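You operate a simulated robot arm through the tools that you are given. There is no shell and no other tool. Be economical: measure what you need, move in short steps, check, and stop when the job is done.

Carry out the task below with a simulated robot arm. There is one attempt and no reset: what you move stays moved.

TASK
Spin the teal and the purple glue tube for 5 seconds.
Fine: one tube in each well, hood shut, dial at 5, press the green button once; wait till the green lamp is out; leave the other tubes.
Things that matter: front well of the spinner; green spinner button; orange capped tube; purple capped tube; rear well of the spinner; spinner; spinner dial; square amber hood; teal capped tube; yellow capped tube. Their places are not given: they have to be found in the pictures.

The check looks at the end state, three seconds after you hand in, the way a careful person would. Anything else that was tipped, shoved, dropped, spilled or broken makes it a failure.

THE ROBOT
A 7-joint arm with a two-finger parallel gripper, fixed in place. Base frame: the origin is at the foot of the arm, x ahead of it, y to its left, z up; the work surface is at about z = 0.76. Units: m, rad, N and s.
With the tool pointing down near the work surface it reaches from about 0.2 to 0.68 m from the base axis. Its first joint turns from -1.152 to 1.152 rad. Payload 2.4 kg.
Tool frame: the origin (TCP) lies between the finger pads and is the grasp point; the fingertips stand 0.03 m ahead of it; z points along the fingers, y is the line along which they close. Largest opening 0.094 m; finger width 0.028, thickness 0.01; the body of the gripper, 0.05 by 0.096 m, starts 0.055 m behind the TCP.
Orientation is told as [roll, pitch, yaw] about the base's x, y, z axes, in that order, counted from this pose: with the fingers straight down and closing along the base's y, the tool's x points along the base's -x, its y along +y and its z along -z.

THE INTERFACE
- The arm moves only by the tool servo_tool. Its argument "increments" is a list of rows, each a list of 2 entries, a list of its own where there are three numbers: the shift along the tool's x, y, z in m, then the turn, a rotation vector about the tool's x, y, z in rad. In form: [[[x, y, z], [wx, wy, wz]], ...]. A call has 1 to 12 rows; each row shifts and turns the commanded pose from where the row before left it, along the tool's axes as they then stand. "hand" is the finger opening in m, from 0 to 0.094, set as the call begins (left out, the last holds). Each row takes 0.2 s and may step no farther than 0.05 m and 0.15 rad from the row before; otherwise, or with a gripper value out of range, the whole call is refused. Where a pose cannot be reached the arm comes as near as it can. A force on the tool above 70 N (or 10 N above the force at the start of the call, whichever is more), or a blocked arm, ends the call early, and 0.2 s more pass. Each finger travels about 0.153 m/s and halts on what it meets, pressing with about 32 N; the grip force reading is that of the motor and also rises with nothing between the fingers. The clock runs only during rows and for 0.2 s after the last one: add rows that do not move to give the fingers time. The reply holds the time, the measured pose of the TCP, the force on the tool along the base axes, the opening and the grip force, in the units named above and with some noise, with the torque about the TCP (base axes, N m) and any sound that the robot's microphone picked up.
- Cameras (640 x 400 px; columns grow to the right, rows downward): "scene" is fixed at [0.0481, 0.4815, 1.4484]; the picture's right is [-0.67, -0.74, 0.00], its down [-0.39, 0.35, -0.85] and it looks along [0.63, -0.57, -0.53] (base axes); focal length 342 px, centre (320, 200). "wrist" rides on the gripper at [0.076, 0.014, -0.102] in the tool frame; the picture's right is [-0.18, 0.98, 0.00], its down [-0.75, -0.14, -0.64] and it looks along [-0.63, -0.12, 0.77] (tool axes); focal length 243 px, centre (320, 200).
- snapshot(camera): a new picture of that camera. No time passes.
- measure_at(camera, pixels): for up to 12 pixels [column, row] of the newest picture of that camera ("zoom" is the newest enlarged one), the place [x, y, z] in the base frame of the surface seen there, good to about 0.002 m. No time passes.
- close_up(camera, box): a new picture of the part [left, top, right, bottom] of that camera's present view, enlarged. No time passes.
- hand_in(): hands the job in; it is judged then, once.

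Work in short steps. Measure before you move; look again where a grasp or a placing could have gone wrong, and mend it. You have 80 turns and 34 pictures in all, those below and enlarged ones among them. Open the gripper and draw the arm clear of the work before you hand the job in, unless the task says otherwise; then end with one line.

The tools are called after "Emit:" by a JSON object that holds its "name" and its "arguments". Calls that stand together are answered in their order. servo_tool: Moves the arm, as the interface text tells. Its arguments: {"type":"object","properties":{"increments":{"type":"array"},"hand":{"type":"number"}},"required":["increments"]} The other tools are called the same way: snapshot (camera) takes a picture; measure_at (camera, pixels) gives the place of the surface under pixels of a picture; close_up (camera, box) takes an enlarged picture of a part of a camera's view; hand_in () hands the job in.

At the start:

```text
time: 0.0
eef_pos: [0.4571, 0.0567, 1.1282]
orientation: [0.0, -0.001, -0.001]
force: [-0.3, -0.4, 0.9]
moment: [-0.04, 0.0, 0.01]
finger_gap: 0.0944
gripper_force: 0.2
```

scene: 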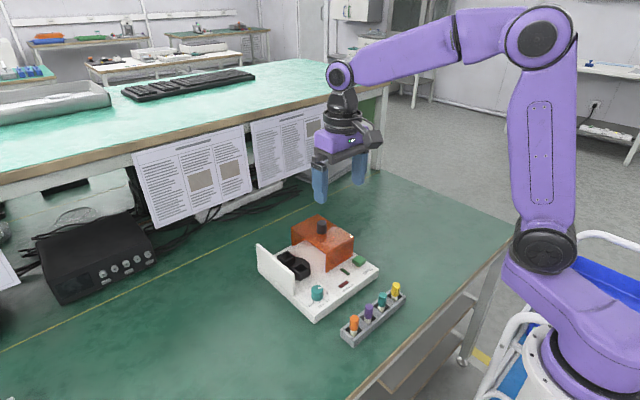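
wrist: 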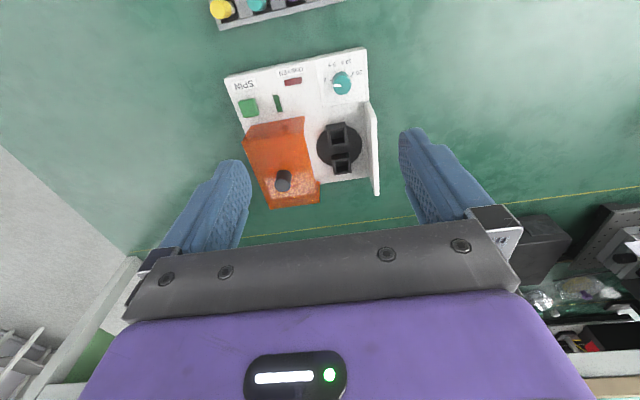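

The scene picture shows the spinner around (320,265) and the rack with four tubes around (372,315). I take enlarged views of both.

Emit:
{"name": "close_up", "arguments": {"camera": "scene", "box": [240, 200, 420, 350]}}

Emit:
{"name": "close_up", "arguments": {"camera": "wrist", "box": [200, 0, 400, 220]}}

```text
2.67 times, centred on (330, 275) of scene
```

zoom: 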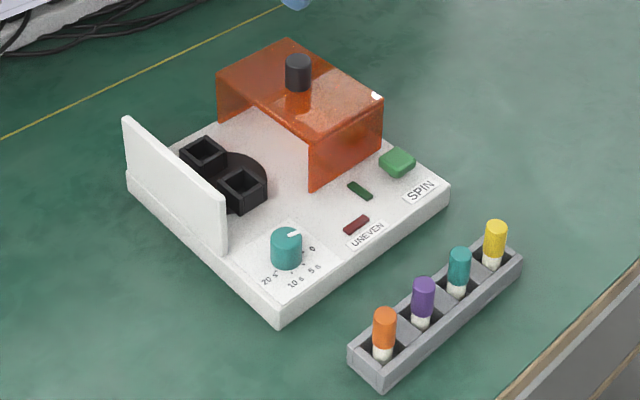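

```text
1.82 times, centred on (300, 110) of wrist
```

zoom: 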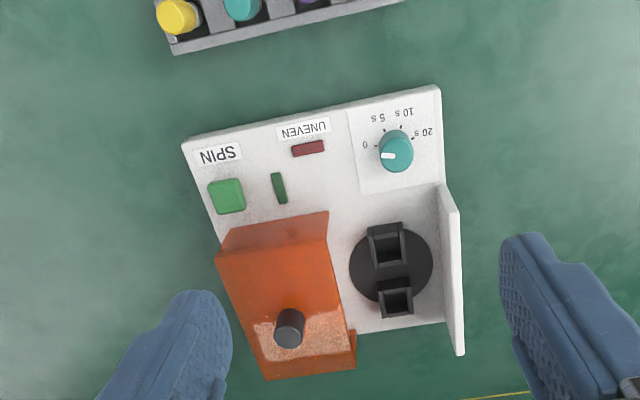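

The hood stands open to the right of the wells and seems to slide towards the white wall. I measure the spinner in the zoom of the wrist view and the tubes in the scene view.

Emit:
{"name": "measure_at", "arguments": {"camera": "zoom", "pixels": [[387, 250], [398, 302], [290, 322], [396, 138], [388, 155], [227, 195], [280, 188], [440, 95], [190, 148], [452, 185], [460, 350], [300, 270]]}}

Emit:
{"name": "measure_at", "arguments": {"camera": "scene", "pixels": [[354, 317], [369, 306.5], [382.1, 295], [396, 285], [321.8, 222.3], [317.5, 288], [331, 228], [338, 248], [294, 247.5], [285, 256], [352.5, 345], [402, 300]]}}

Emit:
{"name": "measure_at", "arguments": {"camera": "zoom", "pixels": [[368, 237], [403, 229], [407, 262], [373, 265], [378, 289], [410, 287], [413, 311], [384, 315], [370, 255], [352, 270], [432, 265], [390, 275]]}}

```text
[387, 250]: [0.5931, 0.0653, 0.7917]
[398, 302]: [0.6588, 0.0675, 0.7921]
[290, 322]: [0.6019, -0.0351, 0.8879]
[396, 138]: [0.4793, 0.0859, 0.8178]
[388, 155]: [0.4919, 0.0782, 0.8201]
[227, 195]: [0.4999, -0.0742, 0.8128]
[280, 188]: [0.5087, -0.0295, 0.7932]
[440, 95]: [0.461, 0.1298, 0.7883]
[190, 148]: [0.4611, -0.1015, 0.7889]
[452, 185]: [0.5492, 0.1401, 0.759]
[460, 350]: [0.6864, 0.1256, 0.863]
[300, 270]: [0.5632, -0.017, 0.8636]
```

```text
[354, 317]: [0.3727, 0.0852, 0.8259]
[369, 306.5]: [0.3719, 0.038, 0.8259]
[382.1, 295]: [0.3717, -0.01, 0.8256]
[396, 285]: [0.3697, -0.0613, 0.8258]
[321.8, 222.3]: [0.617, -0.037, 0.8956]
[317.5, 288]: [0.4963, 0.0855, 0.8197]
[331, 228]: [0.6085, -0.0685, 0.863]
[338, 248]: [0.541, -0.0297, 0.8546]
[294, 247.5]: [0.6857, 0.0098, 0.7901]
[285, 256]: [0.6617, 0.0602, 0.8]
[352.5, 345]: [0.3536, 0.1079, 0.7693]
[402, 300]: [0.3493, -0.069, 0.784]
```

```text
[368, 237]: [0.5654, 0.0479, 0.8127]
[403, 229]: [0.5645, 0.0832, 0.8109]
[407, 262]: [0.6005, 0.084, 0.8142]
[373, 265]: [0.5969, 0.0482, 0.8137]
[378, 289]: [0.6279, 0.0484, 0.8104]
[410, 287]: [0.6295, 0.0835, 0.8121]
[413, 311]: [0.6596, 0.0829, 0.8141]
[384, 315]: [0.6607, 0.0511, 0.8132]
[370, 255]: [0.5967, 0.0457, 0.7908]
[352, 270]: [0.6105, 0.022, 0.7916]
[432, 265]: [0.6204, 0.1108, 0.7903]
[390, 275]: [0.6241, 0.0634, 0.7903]
```

Wells are at about (0.582, 0.066) and (0.644, 0.066) with rims near z 0.813; the purple cap is at (0.372, 0.038) and the teal one at (0.372, -0.010), tops at 0.826. I move above the teal tube, still high, and look.

Emit:
{"name": "servo_tool", "arguments": {"increments": [[[0.021, -0.017, 0.04], [0, 0, 0]], [[0.021, -0.017, 0.04], [0, 0, 0]], [[0.021, -0.017, 0.04], [0, 0, 0]], [[0.022, -0.016, 0.04], [0, 0, 0]], [[0, 0, 0], [0, 0, 0]]], "hand": 0.04}}

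Emit:
{"name": "snapshot", "arguments": {"camera": "wrist"}}

Emit:
{"name": "close_up", "arguments": {"camera": "scene", "box": [330, 270, 420, 350]}}

```text
time: 1.2
eef_pos: [0.3733, -0.0111, 0.968]
orientation: [-0.001, 0.0, 0.003]
force: [0.1, 0.4, 1.5]
moment: [-0.02, 0.0, 0.02]
finger_gap: 0.0399
gripper_force: 0.1
```

```text
29 pictures are left
```

wrist: 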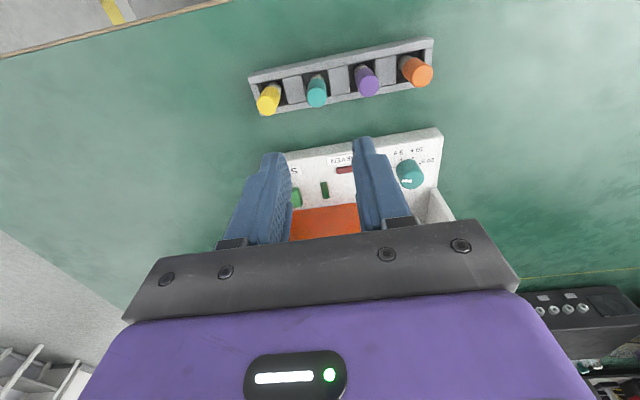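

```text
5.00 times, centred on (375, 310) of scene
```

zoom: 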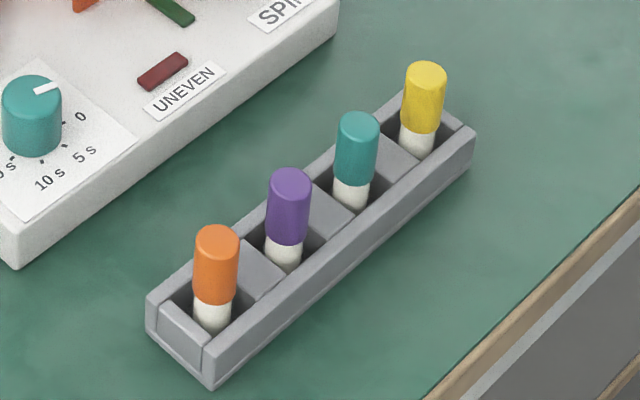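

The tubes stand upright in the rack with caps clear of it. I measure the cap tops, edges and rack rim precisely in the zoom.

Emit:
{"name": "measure_at", "arguments": {"camera": "zoom", "pixels": [[358, 121], [340, 122], [375, 125], [357, 150], [350, 195], [290, 178], [272, 178], [307, 182], [285, 250], [330, 210], [400, 150], [352, 205]]}}

Emit:
{"name": "measure_at", "arguments": {"camera": "wrist", "pixels": [[317, 97], [369, 86], [270, 104], [424, 76], [309, 98], [326, 96], [317, 104], [318, 90]]}}

```text
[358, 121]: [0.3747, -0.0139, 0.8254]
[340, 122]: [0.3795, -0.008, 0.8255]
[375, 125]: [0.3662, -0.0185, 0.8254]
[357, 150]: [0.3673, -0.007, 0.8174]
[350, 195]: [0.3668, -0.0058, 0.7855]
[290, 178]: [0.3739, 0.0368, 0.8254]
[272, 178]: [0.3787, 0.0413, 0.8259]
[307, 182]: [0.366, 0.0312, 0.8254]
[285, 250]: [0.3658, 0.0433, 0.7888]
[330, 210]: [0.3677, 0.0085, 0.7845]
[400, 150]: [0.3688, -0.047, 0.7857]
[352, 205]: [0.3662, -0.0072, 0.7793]
```

```text
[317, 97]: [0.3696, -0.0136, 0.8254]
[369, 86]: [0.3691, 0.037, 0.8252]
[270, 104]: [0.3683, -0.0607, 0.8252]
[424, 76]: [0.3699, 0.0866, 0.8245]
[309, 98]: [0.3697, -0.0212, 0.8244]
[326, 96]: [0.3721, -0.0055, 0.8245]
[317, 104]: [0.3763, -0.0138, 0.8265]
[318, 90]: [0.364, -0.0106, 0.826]
```

Teal tube's axis is about (0.371, -0.013), diameter about 0.018. I descend with a 0.04 gap to TCP z 0.828 so the tips clear the rack, then close.

Emit:
{"name": "servo_tool", "arguments": {"increments": [[[0.002, -0.0015, 0.035], [0, 0, 0]], [[0, 0, 0.035], [0, 0, 0]], [[0, 0, 0.035], [0, 0, 0]], [[0, 0, 0.02], [0, 0, 0]], [[0, 0, 0.015], [0, 0, 0]], [[0, 0, 0], [0, 0, 0]]]}}

Emit:
{"name": "close_up", "arguments": {"camera": "scene", "box": [330, 250, 420, 350]}}

```text
time: 2.6
eef_pos: [0.3715, -0.0125, 0.8291]
orientation: [0.0, 0.0, -0.001]
force: [0.1, -0.9, 0.7]
moment: [-0.03, -0.01, -0.01]
finger_gap: 0.0399
gripper_force: 0.1
```

```text
4.00 times, centred on (375, 300) of scene
```

zoom: 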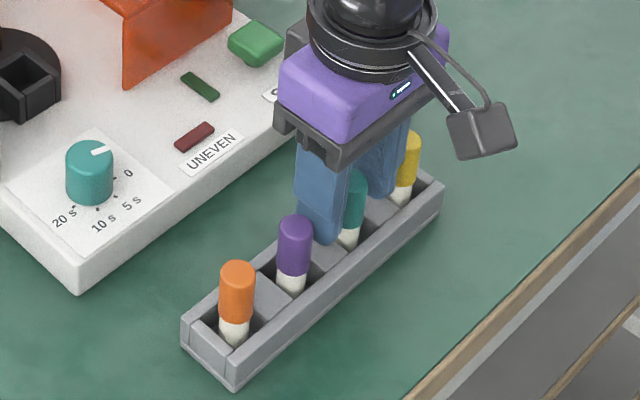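

The fingers straddle the teal tube without touching the neighbours. I close and lift.

Emit:
{"name": "servo_tool", "arguments": {"increments": [[[0, 0, 0], [0, 0, 0]], [[0, 0, 0], [0, 0, 0]], [[0, 0, 0], [0, 0, 0]]], "hand": 0.0}}

Emit:
{"name": "servo_tool", "arguments": {"increments": [[[0, 0, -0.02], [0, 0, 0]], [[0, 0, -0.03], [0, 0, 0]], [[0, 0, -0.04], [0, 0, 0]], [[0, 0, -0.03], [0, 0, 0]], [[0, 0, 0], [0, 0, 0]]]}}

Emit:
{"name": "snapshot", "arguments": {"camera": "scene"}}

```text
time: 3.4
eef_pos: [0.3712, -0.0133, 0.8287]
orientation: [0.0, 0.0, 0.002]
force: [-0.2, -0.1, 0.7]
moment: [-0.02, -0.04, 0.0]
finger_gap: 0.0187
gripper_force: 31.8
```

```text
time: 4.6
eef_pos: [0.3684, -0.0124, 0.9469]
orientation: [-0.001, 0.0, 0.001]
force: [0.0, 0.4, -0.3]
moment: [-0.03, -0.02, 0.03]
finger_gap: 0.0187
gripper_force: 32.1
```

```text
26 pictures are left
```

scene: 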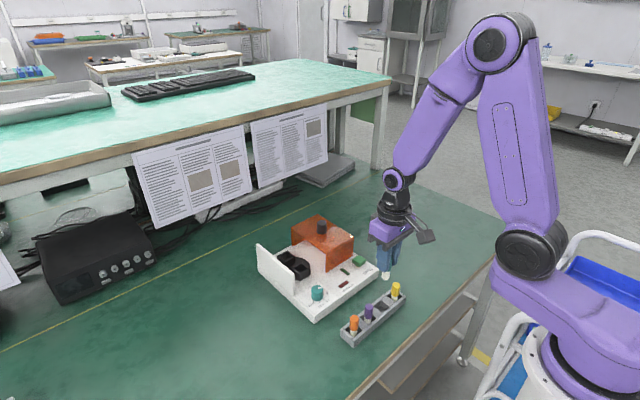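

The teal tube is held and the rack is undisturbed. I carry it at height to above the rear well (0.644, 0.066).

Emit:
{"name": "servo_tool", "arguments": {"increments": [[[0, 0.03, -0.01], [0, 0, 0]], [[0, 0.03, -0.01], [0, 0, 0]], [[-0.03, 0.0185, 0], [0, 0, 0]], [[-0.045, 0, 0], [0, 0, 0]], [[-0.045, 0, 0], [0, 0, 0]], [[-0.045, 0, 0], [0, 0, 0]], [[-0.045, 0, 0], [0, 0, 0]], [[-0.04, 0, 0], [0, 0, 0]], [[-0.025, 0, 0], [0, 0, 0]], [[0, 0, 0], [0, 0, 0]]]}}

Emit:
{"name": "close_up", "arguments": {"camera": "scene", "box": [230, 170, 390, 320]}}

Emit:
{"name": "snapshot", "arguments": {"camera": "wrist"}}

```text
time: 6.8
eef_pos: [0.6455, 0.0687, 0.9691]
orientation: [0.002, 0.0, 0.001]
force: [0.7, -0.3, -0.2]
moment: [-0.02, 0.01, 0.01]
finger_gap: 0.0187
gripper_force: 32.3
```

```text
2.67 times, centred on (310, 245) of scene
```

zoom: 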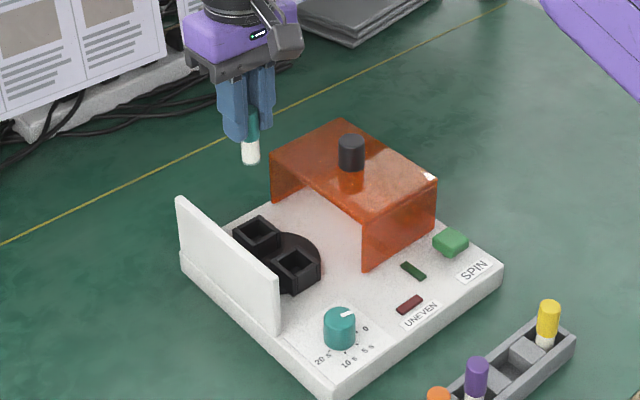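

```text
24 pictures are left
```

wrist: 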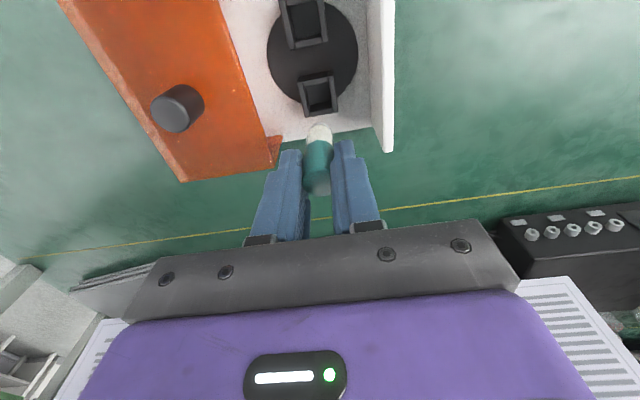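

The rear well is visible at wrist (319,95). I measure its rim edges, floor and the tube's lower end.

Emit:
{"name": "measure_at", "arguments": {"camera": "wrist", "pixels": [[301, 95], [337, 92], [317, 79], [321, 114], [318, 100], [283, 25], [324, 20], [307, 44], [307, 22], [312, 70], [305, 30], [319, 88]]}}

Emit:
{"name": "measure_at", "arguments": {"camera": "zoom", "pixels": [[250, 161], [250, 155], [258, 236], [258, 220], [235, 235], [278, 236], [256, 252], [297, 266], [252, 130], [268, 230], [248, 226]]}}

```text
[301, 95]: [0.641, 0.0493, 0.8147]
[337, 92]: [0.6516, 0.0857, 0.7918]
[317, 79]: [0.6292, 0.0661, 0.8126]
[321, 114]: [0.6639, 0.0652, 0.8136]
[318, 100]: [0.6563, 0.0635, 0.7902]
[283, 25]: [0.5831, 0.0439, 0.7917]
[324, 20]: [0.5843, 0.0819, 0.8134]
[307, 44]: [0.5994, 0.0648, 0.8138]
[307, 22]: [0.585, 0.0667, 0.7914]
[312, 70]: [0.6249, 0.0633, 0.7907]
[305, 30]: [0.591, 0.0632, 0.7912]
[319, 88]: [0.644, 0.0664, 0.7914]
```

```text
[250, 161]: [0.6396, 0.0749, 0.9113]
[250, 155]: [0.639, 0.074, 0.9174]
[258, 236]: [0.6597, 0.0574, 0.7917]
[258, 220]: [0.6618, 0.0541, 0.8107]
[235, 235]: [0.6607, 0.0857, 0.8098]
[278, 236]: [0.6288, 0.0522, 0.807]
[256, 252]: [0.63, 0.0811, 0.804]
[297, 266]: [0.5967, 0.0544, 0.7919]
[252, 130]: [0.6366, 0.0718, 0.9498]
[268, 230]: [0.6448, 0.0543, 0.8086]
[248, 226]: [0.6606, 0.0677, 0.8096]
```

The rear well is centred at about (0.646, 0.0665) with floor 0.791, and the tube bottom is about 0.06 below the TCP. I descend to just above the floor.

Emit:
{"name": "servo_tool", "arguments": {"increments": [[[0, -0.002, 0.03], [0, 0, 0]], [[0, 0, 0.03], [0, 0, 0]], [[0, 0, 0.02], [0, 0, 0]], [[0, 0, 0.02], [0, 0, 0]], [[0, 0, 0.01], [0, 0, 0]], [[0, 0, 0], [0, 0, 0]]]}}

Emit:
{"name": "close_up", "arguments": {"camera": "scene", "box": [260, 200, 350, 290]}}

```text
time: 8.2
eef_pos: [0.6469, 0.0634, 0.8582]
orientation: [-0.001, -0.006, 0.001]
force: [13.1, -0.6, 0.0]
moment: [0.0, -0.72, 0.02]
finger_gap: 0.0189
gripper_force: 31.8
```

```text
4.44 times, centred on (305, 245) of scene
```

zoom: 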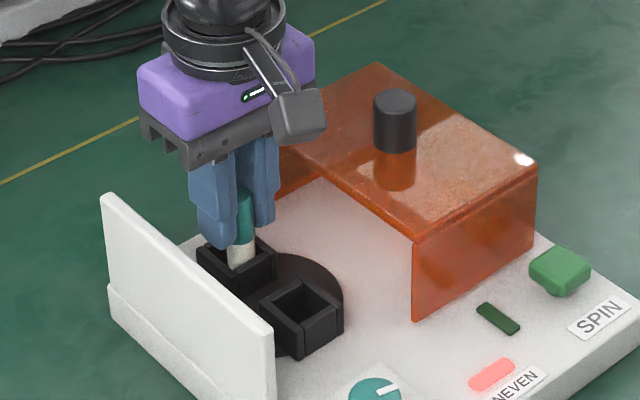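

The tube is in the well but presses the front wall (+13 N in x). I shift 3 mm to +x to relieve it.

Emit:
{"name": "servo_tool", "arguments": {"increments": [[[-0.003, 0.001, 0], [0, 0, 0]], [[0, 0, 0], [0, 0, 0]]]}}

```text
time: 8.8
eef_pos: [0.6463, 0.0647, 0.8576]
orientation: [-0.001, 0.005, 0.0]
force: [4.1, -1.8, -0.9]
moment: [-0.08, -0.22, 0.04]
finger_gap: 0.0187
gripper_force: 32.1
```

The load fell to 4 N. One more millimetre and down gently.

Emit:
{"name": "servo_tool", "arguments": {"increments": [[[-0.0013, 0.001, 0], [0, 0, 0]], [[0, 0, 0.003], [0, 0, 0]], [[0, 0, 0.003], [0, 0, 0]], [[0, 0, 0], [0, 0, 0]]]}}

```text
time: 9.8
eef_pos: [0.6489, 0.0673, 0.8527]
orientation: [0.0, 0.0, -0.002]
force: [0.6, -1.4, 0.0]
moment: [0.02, 0.02, 0.04]
finger_gap: 0.0188
gripper_force: 32.0
```

The side load is gone and the floor isn't touched yet. I lower in small steps to feel it.

Emit:
{"name": "servo_tool", "arguments": {"increments": [[[0, 0, 0.001], [0, 0, 0]], [[0, 0, 0.001], [0, 0, 0]], [[0, 0, 0], [0, 0, 0]]]}}

Emit:
{"name": "close_up", "arguments": {"camera": "scene", "box": [270, 210, 330, 270]}}

```text
time: 10.6
eef_pos: [0.6497, 0.0663, 0.8509]
orientation: [0.0, -0.002, 0.001]
force: [-0.5, 1.5, 0.8]
moment: [0.04, 0.02, 0.02]
finger_gap: 0.019
gripper_force: 31.9
```

```text
6.67 times, centred on (300, 240) of scene
```

zoom: 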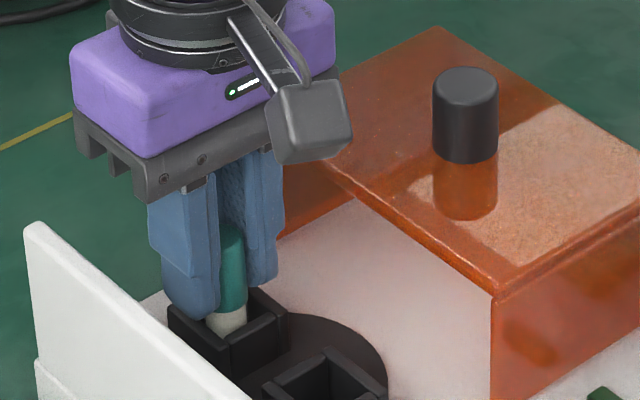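

Still no floor contact and the tips have about 7 mm to the rim, so I keep lowering by up to 3 mm.

Emit:
{"name": "servo_tool", "arguments": {"increments": [[[0, 0, 0.001], [0, 0, 0]], [[0, 0, 0.001], [0, 0, 0]], [[0, 0, 0.001], [0, 0, 0]], [[0, 0, 0], [0, 0, 0]]]}}

```text
time: 11.6
eef_pos: [0.6501, 0.0658, 0.8486]
orientation: [0.0, -0.003, 0.001]
force: [-5.7, -1.1, 25.1]
moment: [-0.1, 0.23, 0.03]
finger_gap: 0.0189
gripper_force: 31.7
```

Floor contact (25 N up). I ease up 1 mm, release to a 0.04 gap and rise.

Emit:
{"name": "servo_tool", "arguments": {"increments": [[[0, 0, -0.001], [0, 0, 0]], [[0, 0, 0], [0, 0, 0]]]}}

Emit:
{"name": "servo_tool", "arguments": {"increments": [[[0, 0, 0], [0, 0, 0]], [[0, 0, 0], [0, 0, 0]], [[0, 0, -0.02], [0, 0, 0]], [[0, 0, -0.04], [0, 0, 0]], [[0, 0, -0.04], [0, 0, 0]], [[0, 0, -0.02], [0, 0, 0]], [[0, 0, 0], [0, 0, 0]]], "hand": 0.04}}

Emit:
{"name": "snapshot", "arguments": {"camera": "wrist"}}

```text
time: 12.2
eef_pos: [0.6506, 0.0666, 0.8503]
orientation: [0.0, -0.005, 0.001]
force: [3.8, -0.3, 16.7]
moment: [-0.01, -0.33, 0.02]
finger_gap: 0.0188
gripper_force: 31.9
```

```text
time: 13.8
eef_pos: [0.6494, 0.0644, 0.9691]
orientation: [0.0, 0.001, 0.001]
force: [0.3, -0.5, 0.1]
moment: [0.0, 0.0, -0.02]
finger_gap: 0.04
gripper_force: 0.0
```

```text
21 pictures are left
```

wrist: 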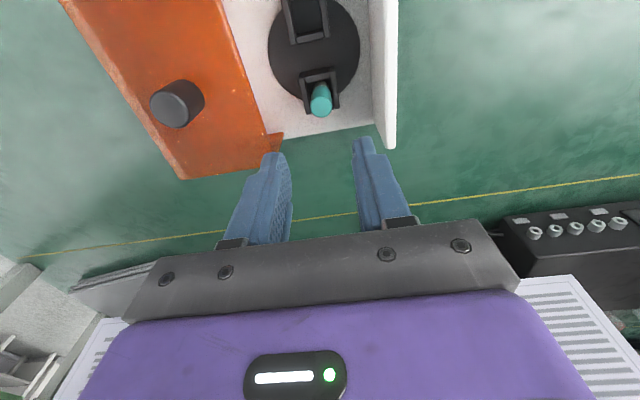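

The teal tube stands in the rear well. I go back above the purple tube at (0.371, 0.037).

Emit:
{"name": "servo_tool", "arguments": {"increments": [[[0.04, 0, 0], [0, 0, 0]], [[0.045, 0, 0], [0, 0, 0]], [[0.045, 0, 0], [0, 0, 0]], [[0.045, 0, 0], [0, 0, 0]], [[0.045, -0.01, 0], [0, 0, 0]], [[0.04, -0.01, 0], [0, 0, 0]], [[0.0185, -0.0097, 0.03], [0, 0, 0]], [[0, 0, 0.03], [0, 0, 0]], [[0, 0, 0], [0, 0, 0]]]}}

Emit:
{"name": "snapshot", "arguments": {"camera": "wrist"}}

```text
time: 15.8
eef_pos: [0.3701, 0.0345, 0.9084]
orientation: [0.0, 0.0, 0.0]
force: [-0.4, 1.2, 0.3]
moment: [0.03, 0.03, -0.01]
finger_gap: 0.0398
gripper_force: 0.1
```

```text
20 pictures are left
```

wrist: 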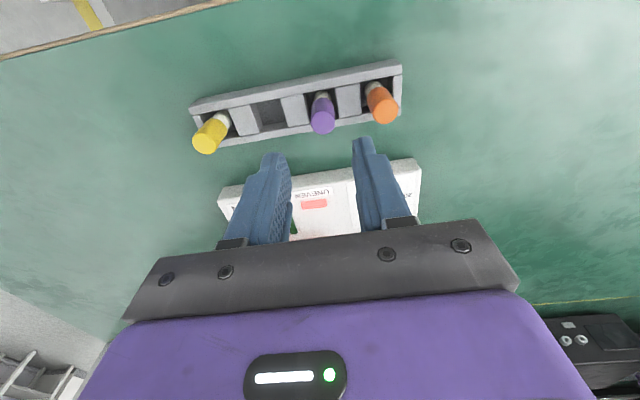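

The purple cap at (323,118) lies between the finger lines. I check its place in this picture.

Emit:
{"name": "measure_at", "arguments": {"camera": "wrist", "pixels": [[323, 121], [313, 120], [333, 118], [384, 108]]}}

```text
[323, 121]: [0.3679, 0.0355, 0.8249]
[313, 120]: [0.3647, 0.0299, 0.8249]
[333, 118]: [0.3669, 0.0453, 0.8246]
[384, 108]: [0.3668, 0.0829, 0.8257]
```

The cap centre is at y about 0.037; I descend 0.08 m and close on it.

Emit:
{"name": "servo_tool", "arguments": {"increments": [[[0, 0, 0.03], [0, 0, 0]], [[0, 0, 0.025], [0, 0, 0]], [[0, 0, 0.015], [0, 0, 0]], [[0, 0, 0.01], [0, 0, 0]], [[0, 0, 0], [0, 0, 0]]]}}

Emit:
{"name": "servo_tool", "arguments": {"increments": [[[0, 0, 0], [0, 0, 0]], [[0, 0, 0], [0, 0, 0]], [[0, 0, 0], [0, 0, 0]]], "hand": 0.0}}

Emit:
{"name": "servo_tool", "arguments": {"increments": [[[0, 0, -0.02], [0, 0, 0]], [[0, 0, -0.04], [0, 0, 0]], [[0, 0, -0.04], [0, 0, 0]], [[0, 0, -0.04], [0, 0, 0]], [[0, 0, 0], [0, 0, 0]]]}}

Emit:
{"name": "snapshot", "arguments": {"camera": "scene"}}

```text
time: 17.0
eef_pos: [0.3721, 0.0357, 0.8289]
orientation: [0.0, 0.0, 0.001]
force: [0.7, -0.1, -0.2]
moment: [-0.03, 0.0, -0.01]
finger_gap: 0.0397
gripper_force: 0.1
```

```text
time: 17.8
eef_pos: [0.3699, 0.0344, 0.8289]
orientation: [0.0, -0.001, 0.001]
force: [0.8, 0.3, 0.7]
moment: [-0.01, 0.03, 0.0]
finger_gap: 0.019
gripper_force: 31.8
```

```text
time: 19.0
eef_pos: [0.3708, 0.0329, 0.9697]
orientation: [-0.001, 0.002, 0.001]
force: [0.0, 0.1, -0.5]
moment: [-0.05, 0.01, -0.05]
finger_gap: 0.0187
gripper_force: 32.0
```

```text
19 pictures are left
```

scene: 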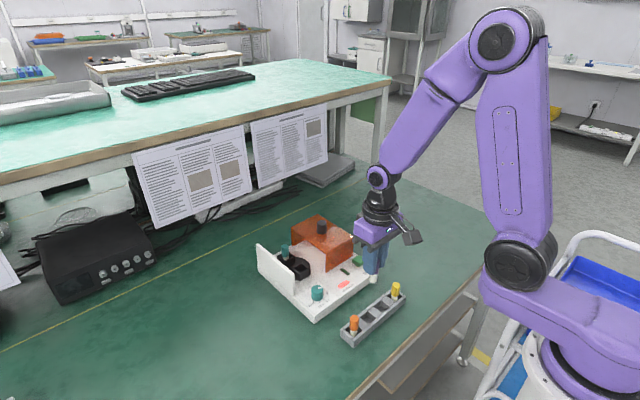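

Purple is held. I carry it above the front well (0.585, 0.0665) and look.

Emit:
{"name": "servo_tool", "arguments": {"increments": [[[-0.03, 0.015, 0], [0, 0, 0]], [[-0.04, 0.0147, 0], [0, 0, 0]], [[-0.045, 0, 0], [0, 0, 0]], [[-0.045, 0, 0], [0, 0, 0]], [[-0.035, 0, 0], [0, 0, 0]], [[-0.019, 0, 0.03], [0, 0, 0]], [[0, 0, 0.02], [0, 0, 0]], [[0, 0, 0], [0, 0, 0]]]}}

Emit:
{"name": "snapshot", "arguments": {"camera": "wrist"}}

Emit:
{"name": "close_up", "arguments": {"camera": "scene", "box": [260, 200, 350, 290]}}

```text
time: 20.8
eef_pos: [0.5852, 0.065, 0.9187]
orientation: [-0.001, 0.0, 0.0]
force: [0.2, 0.1, -0.7]
moment: [-0.01, -0.01, -0.03]
finger_gap: 0.0188
gripper_force: 32.4
```

```text
18 pictures are left
```

wrist: 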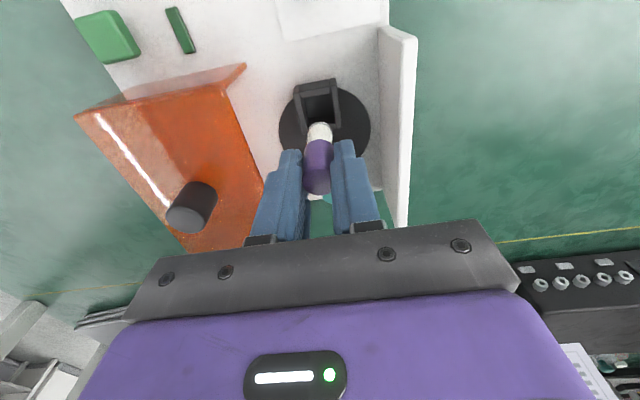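

```text
4.44 times, centred on (305, 245) of scene
```

zoom: 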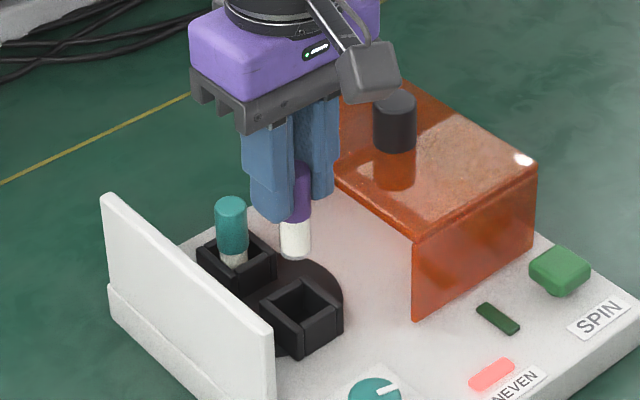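

I re-measure the front well rim in both views before lowering.

Emit:
{"name": "measure_at", "arguments": {"camera": "wrist", "pixels": [[313, 93], [313, 81], [299, 108], [336, 102], [296, 90], [333, 84]]}}

Emit:
{"name": "measure_at", "arguments": {"camera": "zoom", "pixels": [[303, 283], [263, 312], [302, 332], [340, 308], [283, 297], [321, 321], [282, 323], [323, 294]]}}

```text
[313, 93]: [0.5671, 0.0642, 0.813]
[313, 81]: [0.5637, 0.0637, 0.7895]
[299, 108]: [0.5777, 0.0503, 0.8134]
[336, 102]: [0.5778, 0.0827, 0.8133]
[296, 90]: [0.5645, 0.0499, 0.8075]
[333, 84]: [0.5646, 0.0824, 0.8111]
```

```text
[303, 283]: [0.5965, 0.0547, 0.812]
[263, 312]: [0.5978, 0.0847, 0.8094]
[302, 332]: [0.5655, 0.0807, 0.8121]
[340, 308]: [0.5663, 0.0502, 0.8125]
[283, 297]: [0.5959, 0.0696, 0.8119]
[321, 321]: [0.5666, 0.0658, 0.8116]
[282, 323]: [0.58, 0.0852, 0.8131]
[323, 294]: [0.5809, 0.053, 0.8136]
```

The well centre is (0.582, 0.0665). I shift 2 mm back and lower the tube into it.

Emit:
{"name": "servo_tool", "arguments": {"increments": [[[0.002, 0.0005, 0.02], [0, 0, 0]], [[0, 0, 0.02], [0, 0, 0]], [[0, 0, 0.01], [0, 0, 0]], [[0, 0, 0.01], [0, 0, 0]], [[0, 0, 0], [0, 0, 0]]]}}

```text
time: 22.0
eef_pos: [0.5835, 0.0675, 0.8584]
orientation: [0.001, -0.001, 0.0]
force: [0.1, -0.4, -0.8]
moment: [0.01, 0.0, 0.02]
finger_gap: 0.0186
gripper_force: 31.6
```

It went in without side load. I lower to the floor in small steps.

Emit:
{"name": "servo_tool", "arguments": {"increments": [[[0, 0, 0.003], [0, 0, 0]], [[0, 0, 0.002], [0, 0, 0]], [[0, 0, 0.002], [0, 0, 0]], [[0, 0, 0.001], [0, 0, 0]], [[0, 0, 0.001], [0, 0, 0]], [[0, 0, 0], [0, 0, 0]]]}}

```text
time: 23.4
eef_pos: [0.5849, 0.0663, 0.8511]
orientation: [0.0, -0.007, 0.001]
force: [-0.1, 1.3, 26.1]
moment: [0.07, -0.02, 0.01]
finger_gap: 0.0192
gripper_force: 32.3
```

Floor contact at 26 N. I ease, release and rise.

Emit:
{"name": "servo_tool", "arguments": {"increments": [[[0, 0, -0.001], [0, 0, 0]], [[0, 0, 0], [0, 0, 0]]]}}

Emit:
{"name": "servo_tool", "arguments": {"increments": [[[0, 0, 0], [0, 0, 0]], [[0, 0, 0], [0, 0, 0]], [[0, 0, -0.02], [0, 0, 0]], [[0, 0, -0.04], [0, 0, 0]], [[0, 0, -0.04], [0, 0, 0]], [[0, 0, -0.02], [0, 0, 0]], [[0.04, 0, 0], [0, 0, 0]], [[0.04, 0, 0], [0, 0, 0]], [[0, 0, 0], [0, 0, 0]]], "hand": 0.04}}

Emit:
{"name": "snapshot", "arguments": {"camera": "wrist"}}

Emit:
{"name": "close_up", "arguments": {"camera": "scene", "box": [260, 210, 380, 320]}}

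```text
time: 24.0
eef_pos: [0.5833, 0.0662, 0.8502]
orientation: [0.002, -0.002, 0.0]
force: [6.3, 2.4, 14.7]
moment: [0.13, -0.32, 0.02]
finger_gap: 0.0185
gripper_force: 32.6
```

```text
time: 26.0
eef_pos: [0.504, 0.0661, 0.9721]
orientation: [0.001, 0.0, 0.002]
force: [-0.4, 0.1, 0.4]
moment: [-0.01, -0.01, 0.04]
finger_gap: 0.0401
gripper_force: 0.1
```

```text
16 pictures are left
```

wrist: 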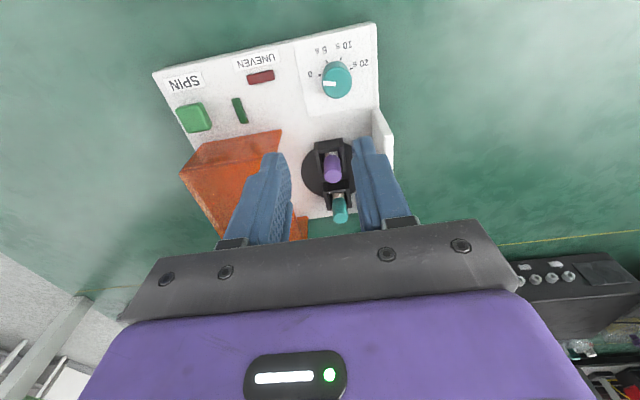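

```text
3.64 times, centred on (320, 265) of scene
```

zoom: 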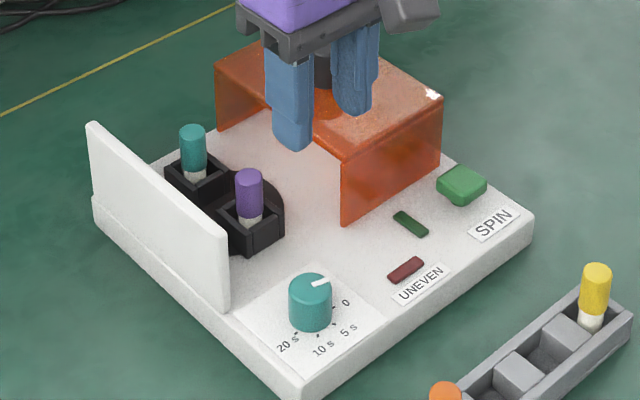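

Both tubes stand in the wells and the UNEVEN lamp is out. I enlarge the dial in the wrist view.

Emit:
{"name": "close_up", "arguments": {"camera": "wrist", "box": [290, 25, 390, 115]}}

```text
4.44 times, centred on (340, 70) of wrist
```

zoom: 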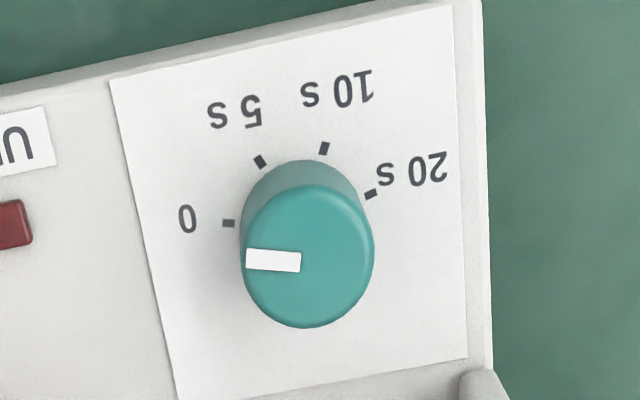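

I measure the ticks, the pointer, the knob top and the dial base.

Emit:
{"name": "measure_at", "arguments": {"camera": "zoom", "pixels": [[228, 223], [260, 161], [324, 148], [371, 193], [250, 259], [298, 262], [308, 255], [245, 250], [372, 250], [308, 190], [306, 320], [308, 325]]}}

```text
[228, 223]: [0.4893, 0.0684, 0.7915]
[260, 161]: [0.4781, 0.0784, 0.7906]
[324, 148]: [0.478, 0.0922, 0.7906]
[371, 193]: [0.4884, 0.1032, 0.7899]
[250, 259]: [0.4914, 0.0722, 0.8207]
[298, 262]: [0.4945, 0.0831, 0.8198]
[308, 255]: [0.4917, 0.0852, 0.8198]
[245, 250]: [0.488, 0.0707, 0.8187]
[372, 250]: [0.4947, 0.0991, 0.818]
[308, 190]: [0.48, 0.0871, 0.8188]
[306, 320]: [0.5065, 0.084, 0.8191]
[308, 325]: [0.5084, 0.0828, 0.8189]
```

Knob centre is about (0.494, 0.085), top 0.819, radius 0.014; pointer at 0, and the 5 s tick is about 0.89 rad clockwise from above (+ about tool z). I pre-turn by -0.44, move above it with a 0.05 gap and descend.

Emit:
{"name": "servo_tool", "arguments": {"increments": [[[0.009, 0.018, 0], [0, 0, 0]], [[0, 0, 0.02], [0, 0, -0.147]], [[0, 0, 0.03], [0, 0, -0.147]], [[0, 0, 0.03], [0, 0, -0.147]], [[0, 0, 0.02], [0, 0, 0]], [[0, 0, 0], [0, 0, 0]]], "hand": 0.05}}

Emit:
{"name": "snapshot", "arguments": {"camera": "wrist"}}

Emit:
{"name": "close_up", "arguments": {"camera": "scene", "box": [260, 210, 380, 320]}}

```text
time: 27.4
eef_pos: [0.4936, 0.0844, 0.8709]
orientation: [-0.001, 0.0, 0.444]
force: [0.0, -0.4, 1.0]
moment: [-0.03, 0.01, 0.01]
finger_gap: 0.0499
gripper_force: 0.2
```

```text
13 pictures are left
```

wrist: 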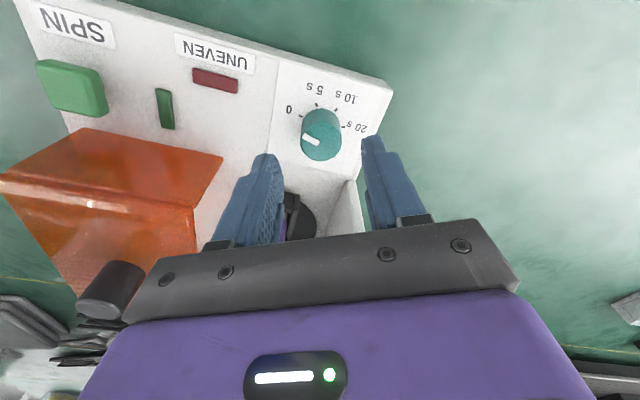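

```text
3.64 times, centred on (320, 265) of scene
```

zoom: 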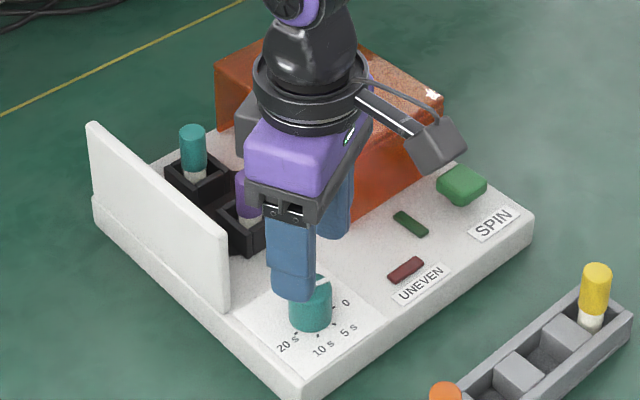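

The knob at (321,135) is between the fingers and nothing is in the way. I descend to z 0.826 and grip.

Emit:
{"name": "servo_tool", "arguments": {"increments": [[[0, 0, 0.02], [0, 0, 0]], [[0, 0, 0.015], [0, 0, 0]], [[0, 0, 0.01], [0, 0, 0]], [[0, 0, 0], [0, 0, 0]]]}}

Emit:
{"name": "servo_tool", "arguments": {"increments": [[[0, 0, 0], [0, 0, 0]], [[0, 0, 0], [0, 0, 0]]], "hand": 0.0}}

```text
time: 28.4
eef_pos: [0.495, 0.085, 0.825]
orientation: [-0.001, 0.001, 0.442]
force: [-0.2, 0.7, 0.4]
moment: [0.01, -0.01, 0.03]
finger_gap: 0.05
gripper_force: 0.0
```

```text
time: 29.0
eef_pos: [0.4945, 0.0857, 0.8254]
orientation: [0.0, -0.001, 0.444]
force: [-0.9, 4.2, -1.9]
moment: [0.14, -0.14, 0.02]
finger_gap: 0.0294
gripper_force: 44.9
```

The knob is gripped (0.029). I turn by +0.88 rad about tool z.

Emit:
{"name": "servo_tool", "arguments": {"increments": [[[0, 0, 0], [0, 0, 0.147]], [[0, 0, 0], [0, 0, 0.147]], [[0, 0, 0], [0, 0, 0.147]], [[0, 0, 0], [0, 0, 0.147]], [[0, 0, 0], [0, 0, 0.147]], [[0, 0, 0], [0, 0, 0.145]], [[0, 0, 0], [0, 0, 0]]]}}

Emit:
{"name": "servo_tool", "arguments": {"increments": [[[0, 0, 0], [0, 0, 0]], [[0, 0, 0], [0, 0, 0]], [[0, 0, -0.03], [0, 0, 0]], [[0, 0, -0.04], [0, 0, 0]], [[0, 0, -0.04], [0, 0, -0.147]], [[0, 0, -0.03], [0, 0, -0.147]], [[0, 0, 0], [0, 0, -0.145]], [[0, 0, 0], [0, 0, 0]]], "hand": 0.05}}

Emit:
{"name": "close_up", "arguments": {"camera": "wrist", "box": [200, 20, 420, 200]}}

```text
time: 30.6
eef_pos: [0.4946, 0.0856, 0.8271]
orientation: [0.001, -0.003, -0.439]
force: [-0.8, 12.9, 11.3]
moment: [0.07, 0.03, -0.01]
finger_gap: 0.0297
gripper_force: 44.8
```

```text
time: 32.4
eef_pos: [0.4924, 0.0848, 0.9652]
orientation: [-0.001, 0.0, 0.002]
force: [-0.7, 0.3, -0.9]
moment: [-0.01, 0.0, 0.0]
finger_gap: 0.0503
gripper_force: 0.1
```

```text
2.22 times, centred on (310, 110) of wrist
```

zoom: 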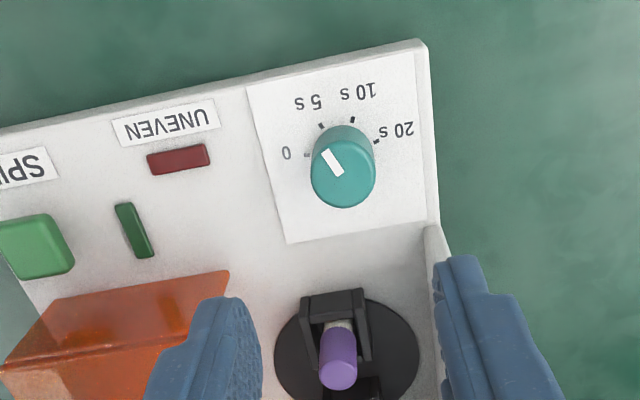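

The pointer moved towards 5 s. I check its direction against the ticks numerically.

Emit:
{"name": "measure_at", "arguments": {"camera": "zoom", "pixels": [[327, 153], [339, 172], [321, 126], [307, 156], [352, 120], [376, 142], [311, 170], [375, 165], [342, 204], [345, 140]]}}

```text
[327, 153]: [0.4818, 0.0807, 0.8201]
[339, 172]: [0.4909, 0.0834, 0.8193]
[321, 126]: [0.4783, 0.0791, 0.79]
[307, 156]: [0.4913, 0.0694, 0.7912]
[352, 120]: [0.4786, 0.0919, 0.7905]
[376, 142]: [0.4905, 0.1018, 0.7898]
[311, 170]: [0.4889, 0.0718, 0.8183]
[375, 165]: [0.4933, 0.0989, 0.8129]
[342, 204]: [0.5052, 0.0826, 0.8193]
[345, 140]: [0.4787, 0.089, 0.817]
```

Pointer at about 70° versus the tick at 68°: the dial is at 5. Now the hood: I take a scene close-up to measure its extents and handle.

Emit:
{"name": "servo_tool", "arguments": {"increments": [[[0.04, 0, 0], [0, 0, 0]], [[0.04, 0, 0], [0, 0, 0]], [[0, 0, 0], [0, 0, 0]]]}}

Emit:
{"name": "close_up", "arguments": {"camera": "scene", "box": [260, 205, 380, 305]}}

```text
time: 33.2
eef_pos: [0.413, 0.0842, 0.9662]
orientation: [0.0, 0.0, 0.0]
force: [0.3, 0.4, -0.6]
moment: [-0.02, 0.02, 0.01]
finger_gap: 0.05
gripper_force: 0.1
```

```text
4.00 times, centred on (320, 255) of scene
```

zoom: 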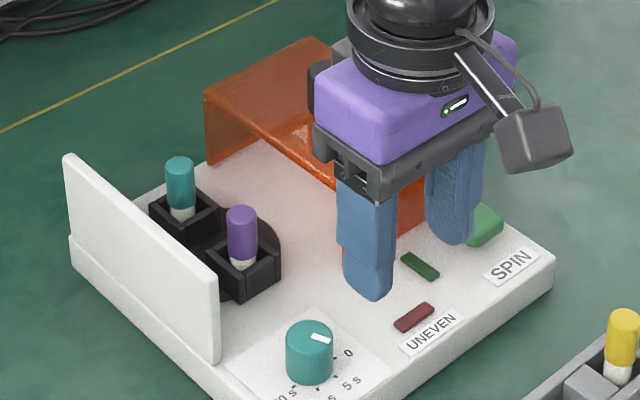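

The gripper hides the hood. I raise and move behind the hood handle to look with the wrist camera.

Emit:
{"name": "servo_tool", "arguments": {"increments": [[[0, 0, -0.04], [0, 0, 0]], [[0, -0.04, -0.02], [0, 0, 0]], [[0, -0.04, 0], [0, 0, 0]], [[-0.03, -0.04, 0], [0, 0, 0]], [[-0.045, 0, 0], [0, 0, 0]], [[-0.045, 0, 0], [0, 0, 0]], [[-0.045, 0, 0], [0, 0, 0]], [[0, 0, 0], [0, 0, 0]]]}}

Emit:
{"name": "snapshot", "arguments": {"camera": "wrist"}}

Emit:
{"name": "close_up", "arguments": {"camera": "scene", "box": [260, 205, 380, 305]}}

```text
time: 35.0
eef_pos: [0.5785, -0.036, 1.0264]
orientation: [-0.001, 0.003, -0.002]
force: [0.4, -0.5, -0.1]
moment: [0.01, 0.02, -0.01]
finger_gap: 0.05
gripper_force: 0.0
```

```text
9 pictures are left
```

wrist: 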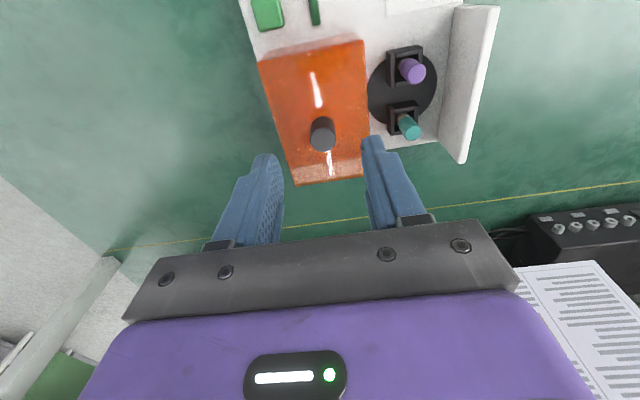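

```text
4.00 times, centred on (320, 255) of scene
```

zoom: 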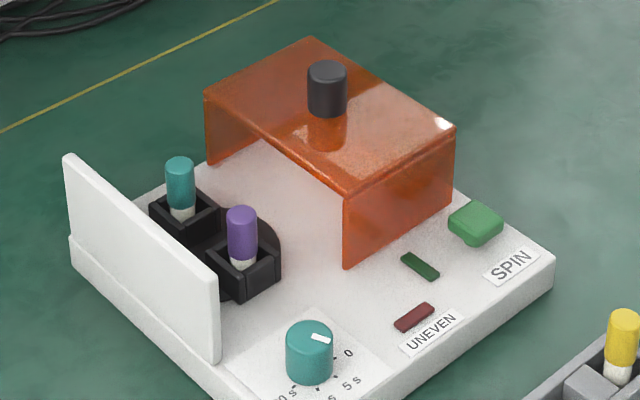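

I measure the hood corners, the handle and the white wall here.

Emit:
{"name": "measure_at", "arguments": {"camera": "zoom", "pixels": [[345, 262], [347, 193], [208, 158], [207, 95], [451, 130], [312, 42], [327, 68], [327, 100], [310, 66], [345, 68], [140, 230], [218, 280]]}}

Emit:
{"name": "measure_at", "arguments": {"camera": "wrist", "pixels": [[323, 140], [311, 138], [335, 136], [322, 124], [324, 149], [262, 62], [362, 42], [295, 182], [364, 175], [450, 100], [410, 66], [408, 128]]}}

```text
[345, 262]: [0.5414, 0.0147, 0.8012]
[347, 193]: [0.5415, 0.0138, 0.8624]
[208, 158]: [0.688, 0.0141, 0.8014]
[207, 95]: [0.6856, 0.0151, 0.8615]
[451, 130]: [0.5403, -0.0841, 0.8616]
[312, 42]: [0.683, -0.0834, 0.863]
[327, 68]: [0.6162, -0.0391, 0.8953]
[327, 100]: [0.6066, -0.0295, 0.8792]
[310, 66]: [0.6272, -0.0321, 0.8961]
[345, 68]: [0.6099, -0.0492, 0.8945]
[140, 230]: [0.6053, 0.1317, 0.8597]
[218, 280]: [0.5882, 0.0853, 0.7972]
```

```text
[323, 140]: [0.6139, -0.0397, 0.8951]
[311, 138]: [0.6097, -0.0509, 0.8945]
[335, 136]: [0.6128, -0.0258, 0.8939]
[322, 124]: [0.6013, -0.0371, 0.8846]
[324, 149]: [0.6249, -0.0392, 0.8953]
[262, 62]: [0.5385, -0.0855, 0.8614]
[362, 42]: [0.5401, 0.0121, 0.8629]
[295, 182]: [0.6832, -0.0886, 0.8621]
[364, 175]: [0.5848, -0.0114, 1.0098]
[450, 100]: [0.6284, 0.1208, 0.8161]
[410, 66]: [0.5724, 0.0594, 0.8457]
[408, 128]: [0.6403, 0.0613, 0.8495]
```

The hood spans y -0.084 to 0.014, open towards the wells, with the handle at (0.613, -0.038), top 0.895; it should slide about 0.105 m in +y. I lower over the handle.

Emit:
{"name": "servo_tool", "arguments": {"increments": [[[-0.0345, -0.0025, 0], [0, 0, 0]], [[0, 0, 0.04], [0, 0, 0]], [[0, 0, 0.04], [0, 0, 0]], [[0, 0, 0.03], [0, 0, 0]], [[0, 0, 0.0155], [0, 0, 0]], [[0, 0, 0], [0, 0, 0]]]}}

Emit:
{"name": "servo_tool", "arguments": {"increments": [[[0, 0, 0], [0, 0, 0]], [[0, 0, 0], [0, 0, 0]]], "hand": 0.0}}

```text
time: 36.4
eef_pos: [0.614, -0.0388, 0.9005]
orientation: [0.0, -0.001, 0.0]
force: [-1.2, 0.5, -0.7]
moment: [0.0, 0.02, 0.04]
finger_gap: 0.0501
gripper_force: 0.0
```

```text
time: 37.0
eef_pos: [0.6136, -0.0386, 0.9]
orientation: [0.001, -0.001, -0.001]
force: [1.1, 1.0, -3.3]
moment: [-0.23, -0.16, -0.1]
finger_gap: 0.0276
gripper_force: 44.9
```

The handle is gripped (0.0276). I try a slide of 3 cm in +y first and watch the force.

Emit:
{"name": "servo_tool", "arguments": {"increments": [[[0, 0.005, 0], [0, 0, 0]], [[0, 0.01, 0], [0, 0, 0]], [[0, 0.015, 0], [0, 0, 0]], [[0, 0, 0], [0, 0, 0]]]}}

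Emit:
{"name": "close_up", "arguments": {"camera": "scene", "box": [260, 205, 380, 305]}}

```text
time: 38.0
eef_pos: [0.6145, -0.0081, 0.9005]
orientation: [-0.001, -0.002, 0.001]
force: [10.1, -0.5, -10.0]
moment: [0.46, 0.07, 0.0]
finger_gap: 0.0276
gripper_force: 45.3
```

```text
4.00 times, centred on (320, 255) of scene
```

zoom: 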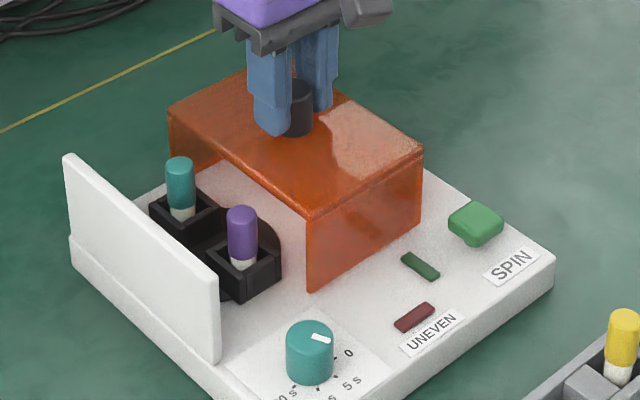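

The hood slides cleanly. I carry on another 7 cm, then in small steps till it meets the wall.

Emit:
{"name": "servo_tool", "arguments": {"increments": [[[0, 0.015, 0], [0, 0, 0]], [[0, 0.015, 0], [0, 0, 0]], [[0, 0.015, 0], [0, 0, 0]], [[0, 0.012, 0], [0, 0, 0]], [[0, 0.008, 0], [0, 0, 0]], [[0, 0, 0], [0, 0, 0]]]}}

Emit:
{"name": "servo_tool", "arguments": {"increments": [[[0, 0.003, 0], [0, 0, 0]], [[0, 0.002, 0], [0, 0, 0]], [[0, 0.002, 0], [0, 0, 0]], [[0, 0.002, 0], [0, 0, 0]], [[0, 0.002, 0], [0, 0, 0]], [[0, 0, 0], [0, 0, 0]]]}}

```text
time: 39.4
eef_pos: [0.6145, 0.057, 0.901]
orientation: [0.001, -0.001, 0.0]
force: [10.8, 0.9, 5.4]
moment: [-0.36, 0.27, -0.19]
finger_gap: 0.0274
gripper_force: 45.0
```

```text
time: 40.8
eef_pos: [0.6149, 0.065, 0.9001]
orientation: [-0.001, 0.001, -0.003]
force: [5.4, -11.1, 11.7]
moment: [0.43, -0.91, -0.02]
finger_gap: 0.0274
gripper_force: 44.9
```

A resistance of 11 N has appeared near y 0.065, probably the stop. I push 3 mm more to confirm.

Emit:
{"name": "servo_tool", "arguments": {"increments": [[[0, 0.002, 0], [0, 0, 0]], [[0, 0.001, 0], [0, 0, 0]], [[0, 0, 0], [0, 0, 0]]]}}

Emit:
{"name": "close_up", "arguments": {"camera": "scene", "box": [260, 205, 380, 305]}}

```text
time: 41.6
eef_pos: [0.6135, 0.0661, 0.9004]
orientation: [-0.002, 0.001, -0.004]
force: [1.3, -25.3, 14.7]
moment: [0.25, -0.44, 0.04]
finger_gap: 0.0273
gripper_force: 44.8
```

```text
4.00 times, centred on (320, 255) of scene
```

zoom: 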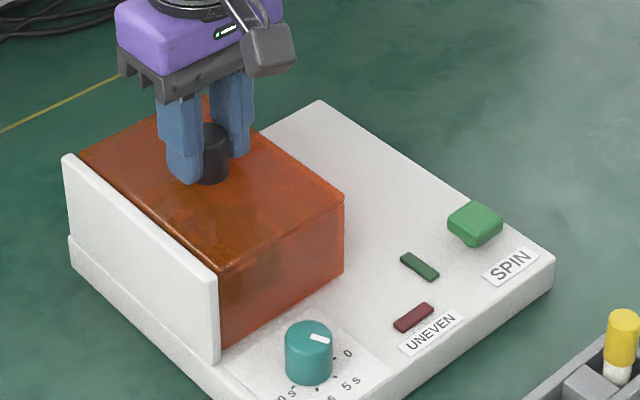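

The hood is flush with the wall. I ease, release and rise; and measure the button's top in this picture.

Emit:
{"name": "servo_tool", "arguments": {"increments": [[[0, -0.002, 0], [0, 0, 0]], [[0, 0, 0], [0, 0, 0]]]}}

Emit:
{"name": "servo_tool", "arguments": {"increments": [[[0, 0, 0], [0, 0, 0]], [[0, 0, 0], [0, 0, 0]], [[0, 0, -0.02], [0, 0, 0]], [[0, 0, -0.04], [0, 0, 0]], [[0, 0, -0.03], [0, 0, 0]], [[0, 0, 0], [0, 0, 0]]], "hand": 0.05}}

Emit:
{"name": "measure_at", "arguments": {"camera": "zoom", "pixels": [[476, 216], [455, 215], [495, 222], [480, 205], [475, 230], [420, 265], [150, 220], [215, 268]]}}

```text
time: 42.2
eef_pos: [0.6138, 0.0659, 0.8996]
orientation: [0.001, 0.001, -0.004]
force: [1.5, -20.9, 15.1]
moment: [0.34, 0.64, -0.19]
finger_gap: 0.028
gripper_force: 45.0
```

```text
time: 43.6
eef_pos: [0.6131, 0.0703, 0.9896]
orientation: [-0.002, -0.001, 0.001]
force: [-0.4, 0.4, -0.9]
moment: [-0.01, -0.01, 0.0]
finger_gap: 0.0499
gripper_force: 0.1
```

```text
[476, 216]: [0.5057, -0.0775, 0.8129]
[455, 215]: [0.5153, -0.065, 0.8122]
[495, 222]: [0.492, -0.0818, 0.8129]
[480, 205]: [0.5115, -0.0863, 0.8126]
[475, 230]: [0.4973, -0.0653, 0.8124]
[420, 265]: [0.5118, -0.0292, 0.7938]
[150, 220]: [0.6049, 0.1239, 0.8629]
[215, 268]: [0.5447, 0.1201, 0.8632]
```

The button's top centre is about (0.503, -0.075, 0.813). With the fingers closed I move above it to TCP z 0.86.

Emit:
{"name": "servo_tool", "arguments": {"increments": [[[0.02, -0.03, 0], [0, 0, 0]], [[0.03, -0.04, 0], [0, 0, 0]], [[0.03, -0.04, 0], [0, 0, 0]], [[0.03, -0.0335, 0], [0, 0, 0]], [[0, 0, 0.04], [0, 0, 0]], [[0, 0, 0.04], [0, 0, 0]], [[0, 0, 0.04], [0, 0, 0]], [[0, 0, 0.006], [0, 0, 0]], [[0, 0, 0], [0, 0, 0]]], "hand": 0.0}}

Emit:
{"name": "close_up", "arguments": {"camera": "scene", "box": [260, 205, 390, 315]}}

```text
time: 45.6
eef_pos: [0.5032, -0.0753, 0.8649]
orientation: [0.0, -0.001, -0.001]
force: [0.5, -0.3, -0.1]
moment: [-0.02, -0.03, 0.0]
finger_gap: 0.0001
gripper_force: 31.9
```

```text
3.64 times, centred on (325, 260) of scene
```

zoom: 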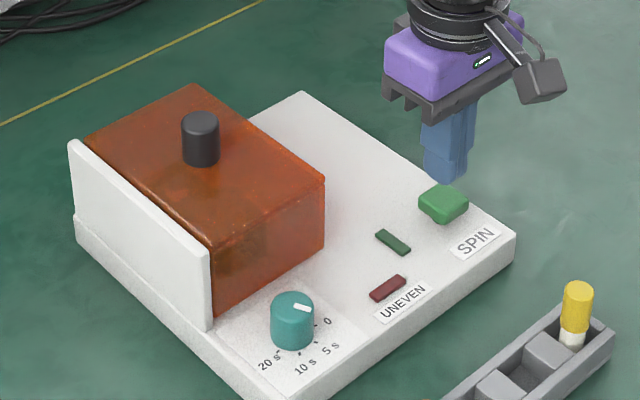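

Hood is shut, dial at 5, fingertips above the button. I press down in small steps, all in one direction.

Emit:
{"name": "servo_tool", "arguments": {"increments": [[[0, 0, 0.015], [0, 0, 0]], [[0, 0, 0.006], [0, 0, 0]], [[0, 0, 0.002], [0, 0, 0]], [[0, 0, 0.002], [0, 0, 0]], [[0, 0, 0.002], [0, 0, 0]]]}}

```text
time: 46.8
eef_pos: [0.5037, -0.0747, 0.8374]
orientation: [-0.001, 0.0, 0.001]
force: [-0.8, -1.3, 3.2]
moment: [0.02, 0.09, 0.02]
finger_gap: 0.0
gripper_force: 32.2
heard: click
```

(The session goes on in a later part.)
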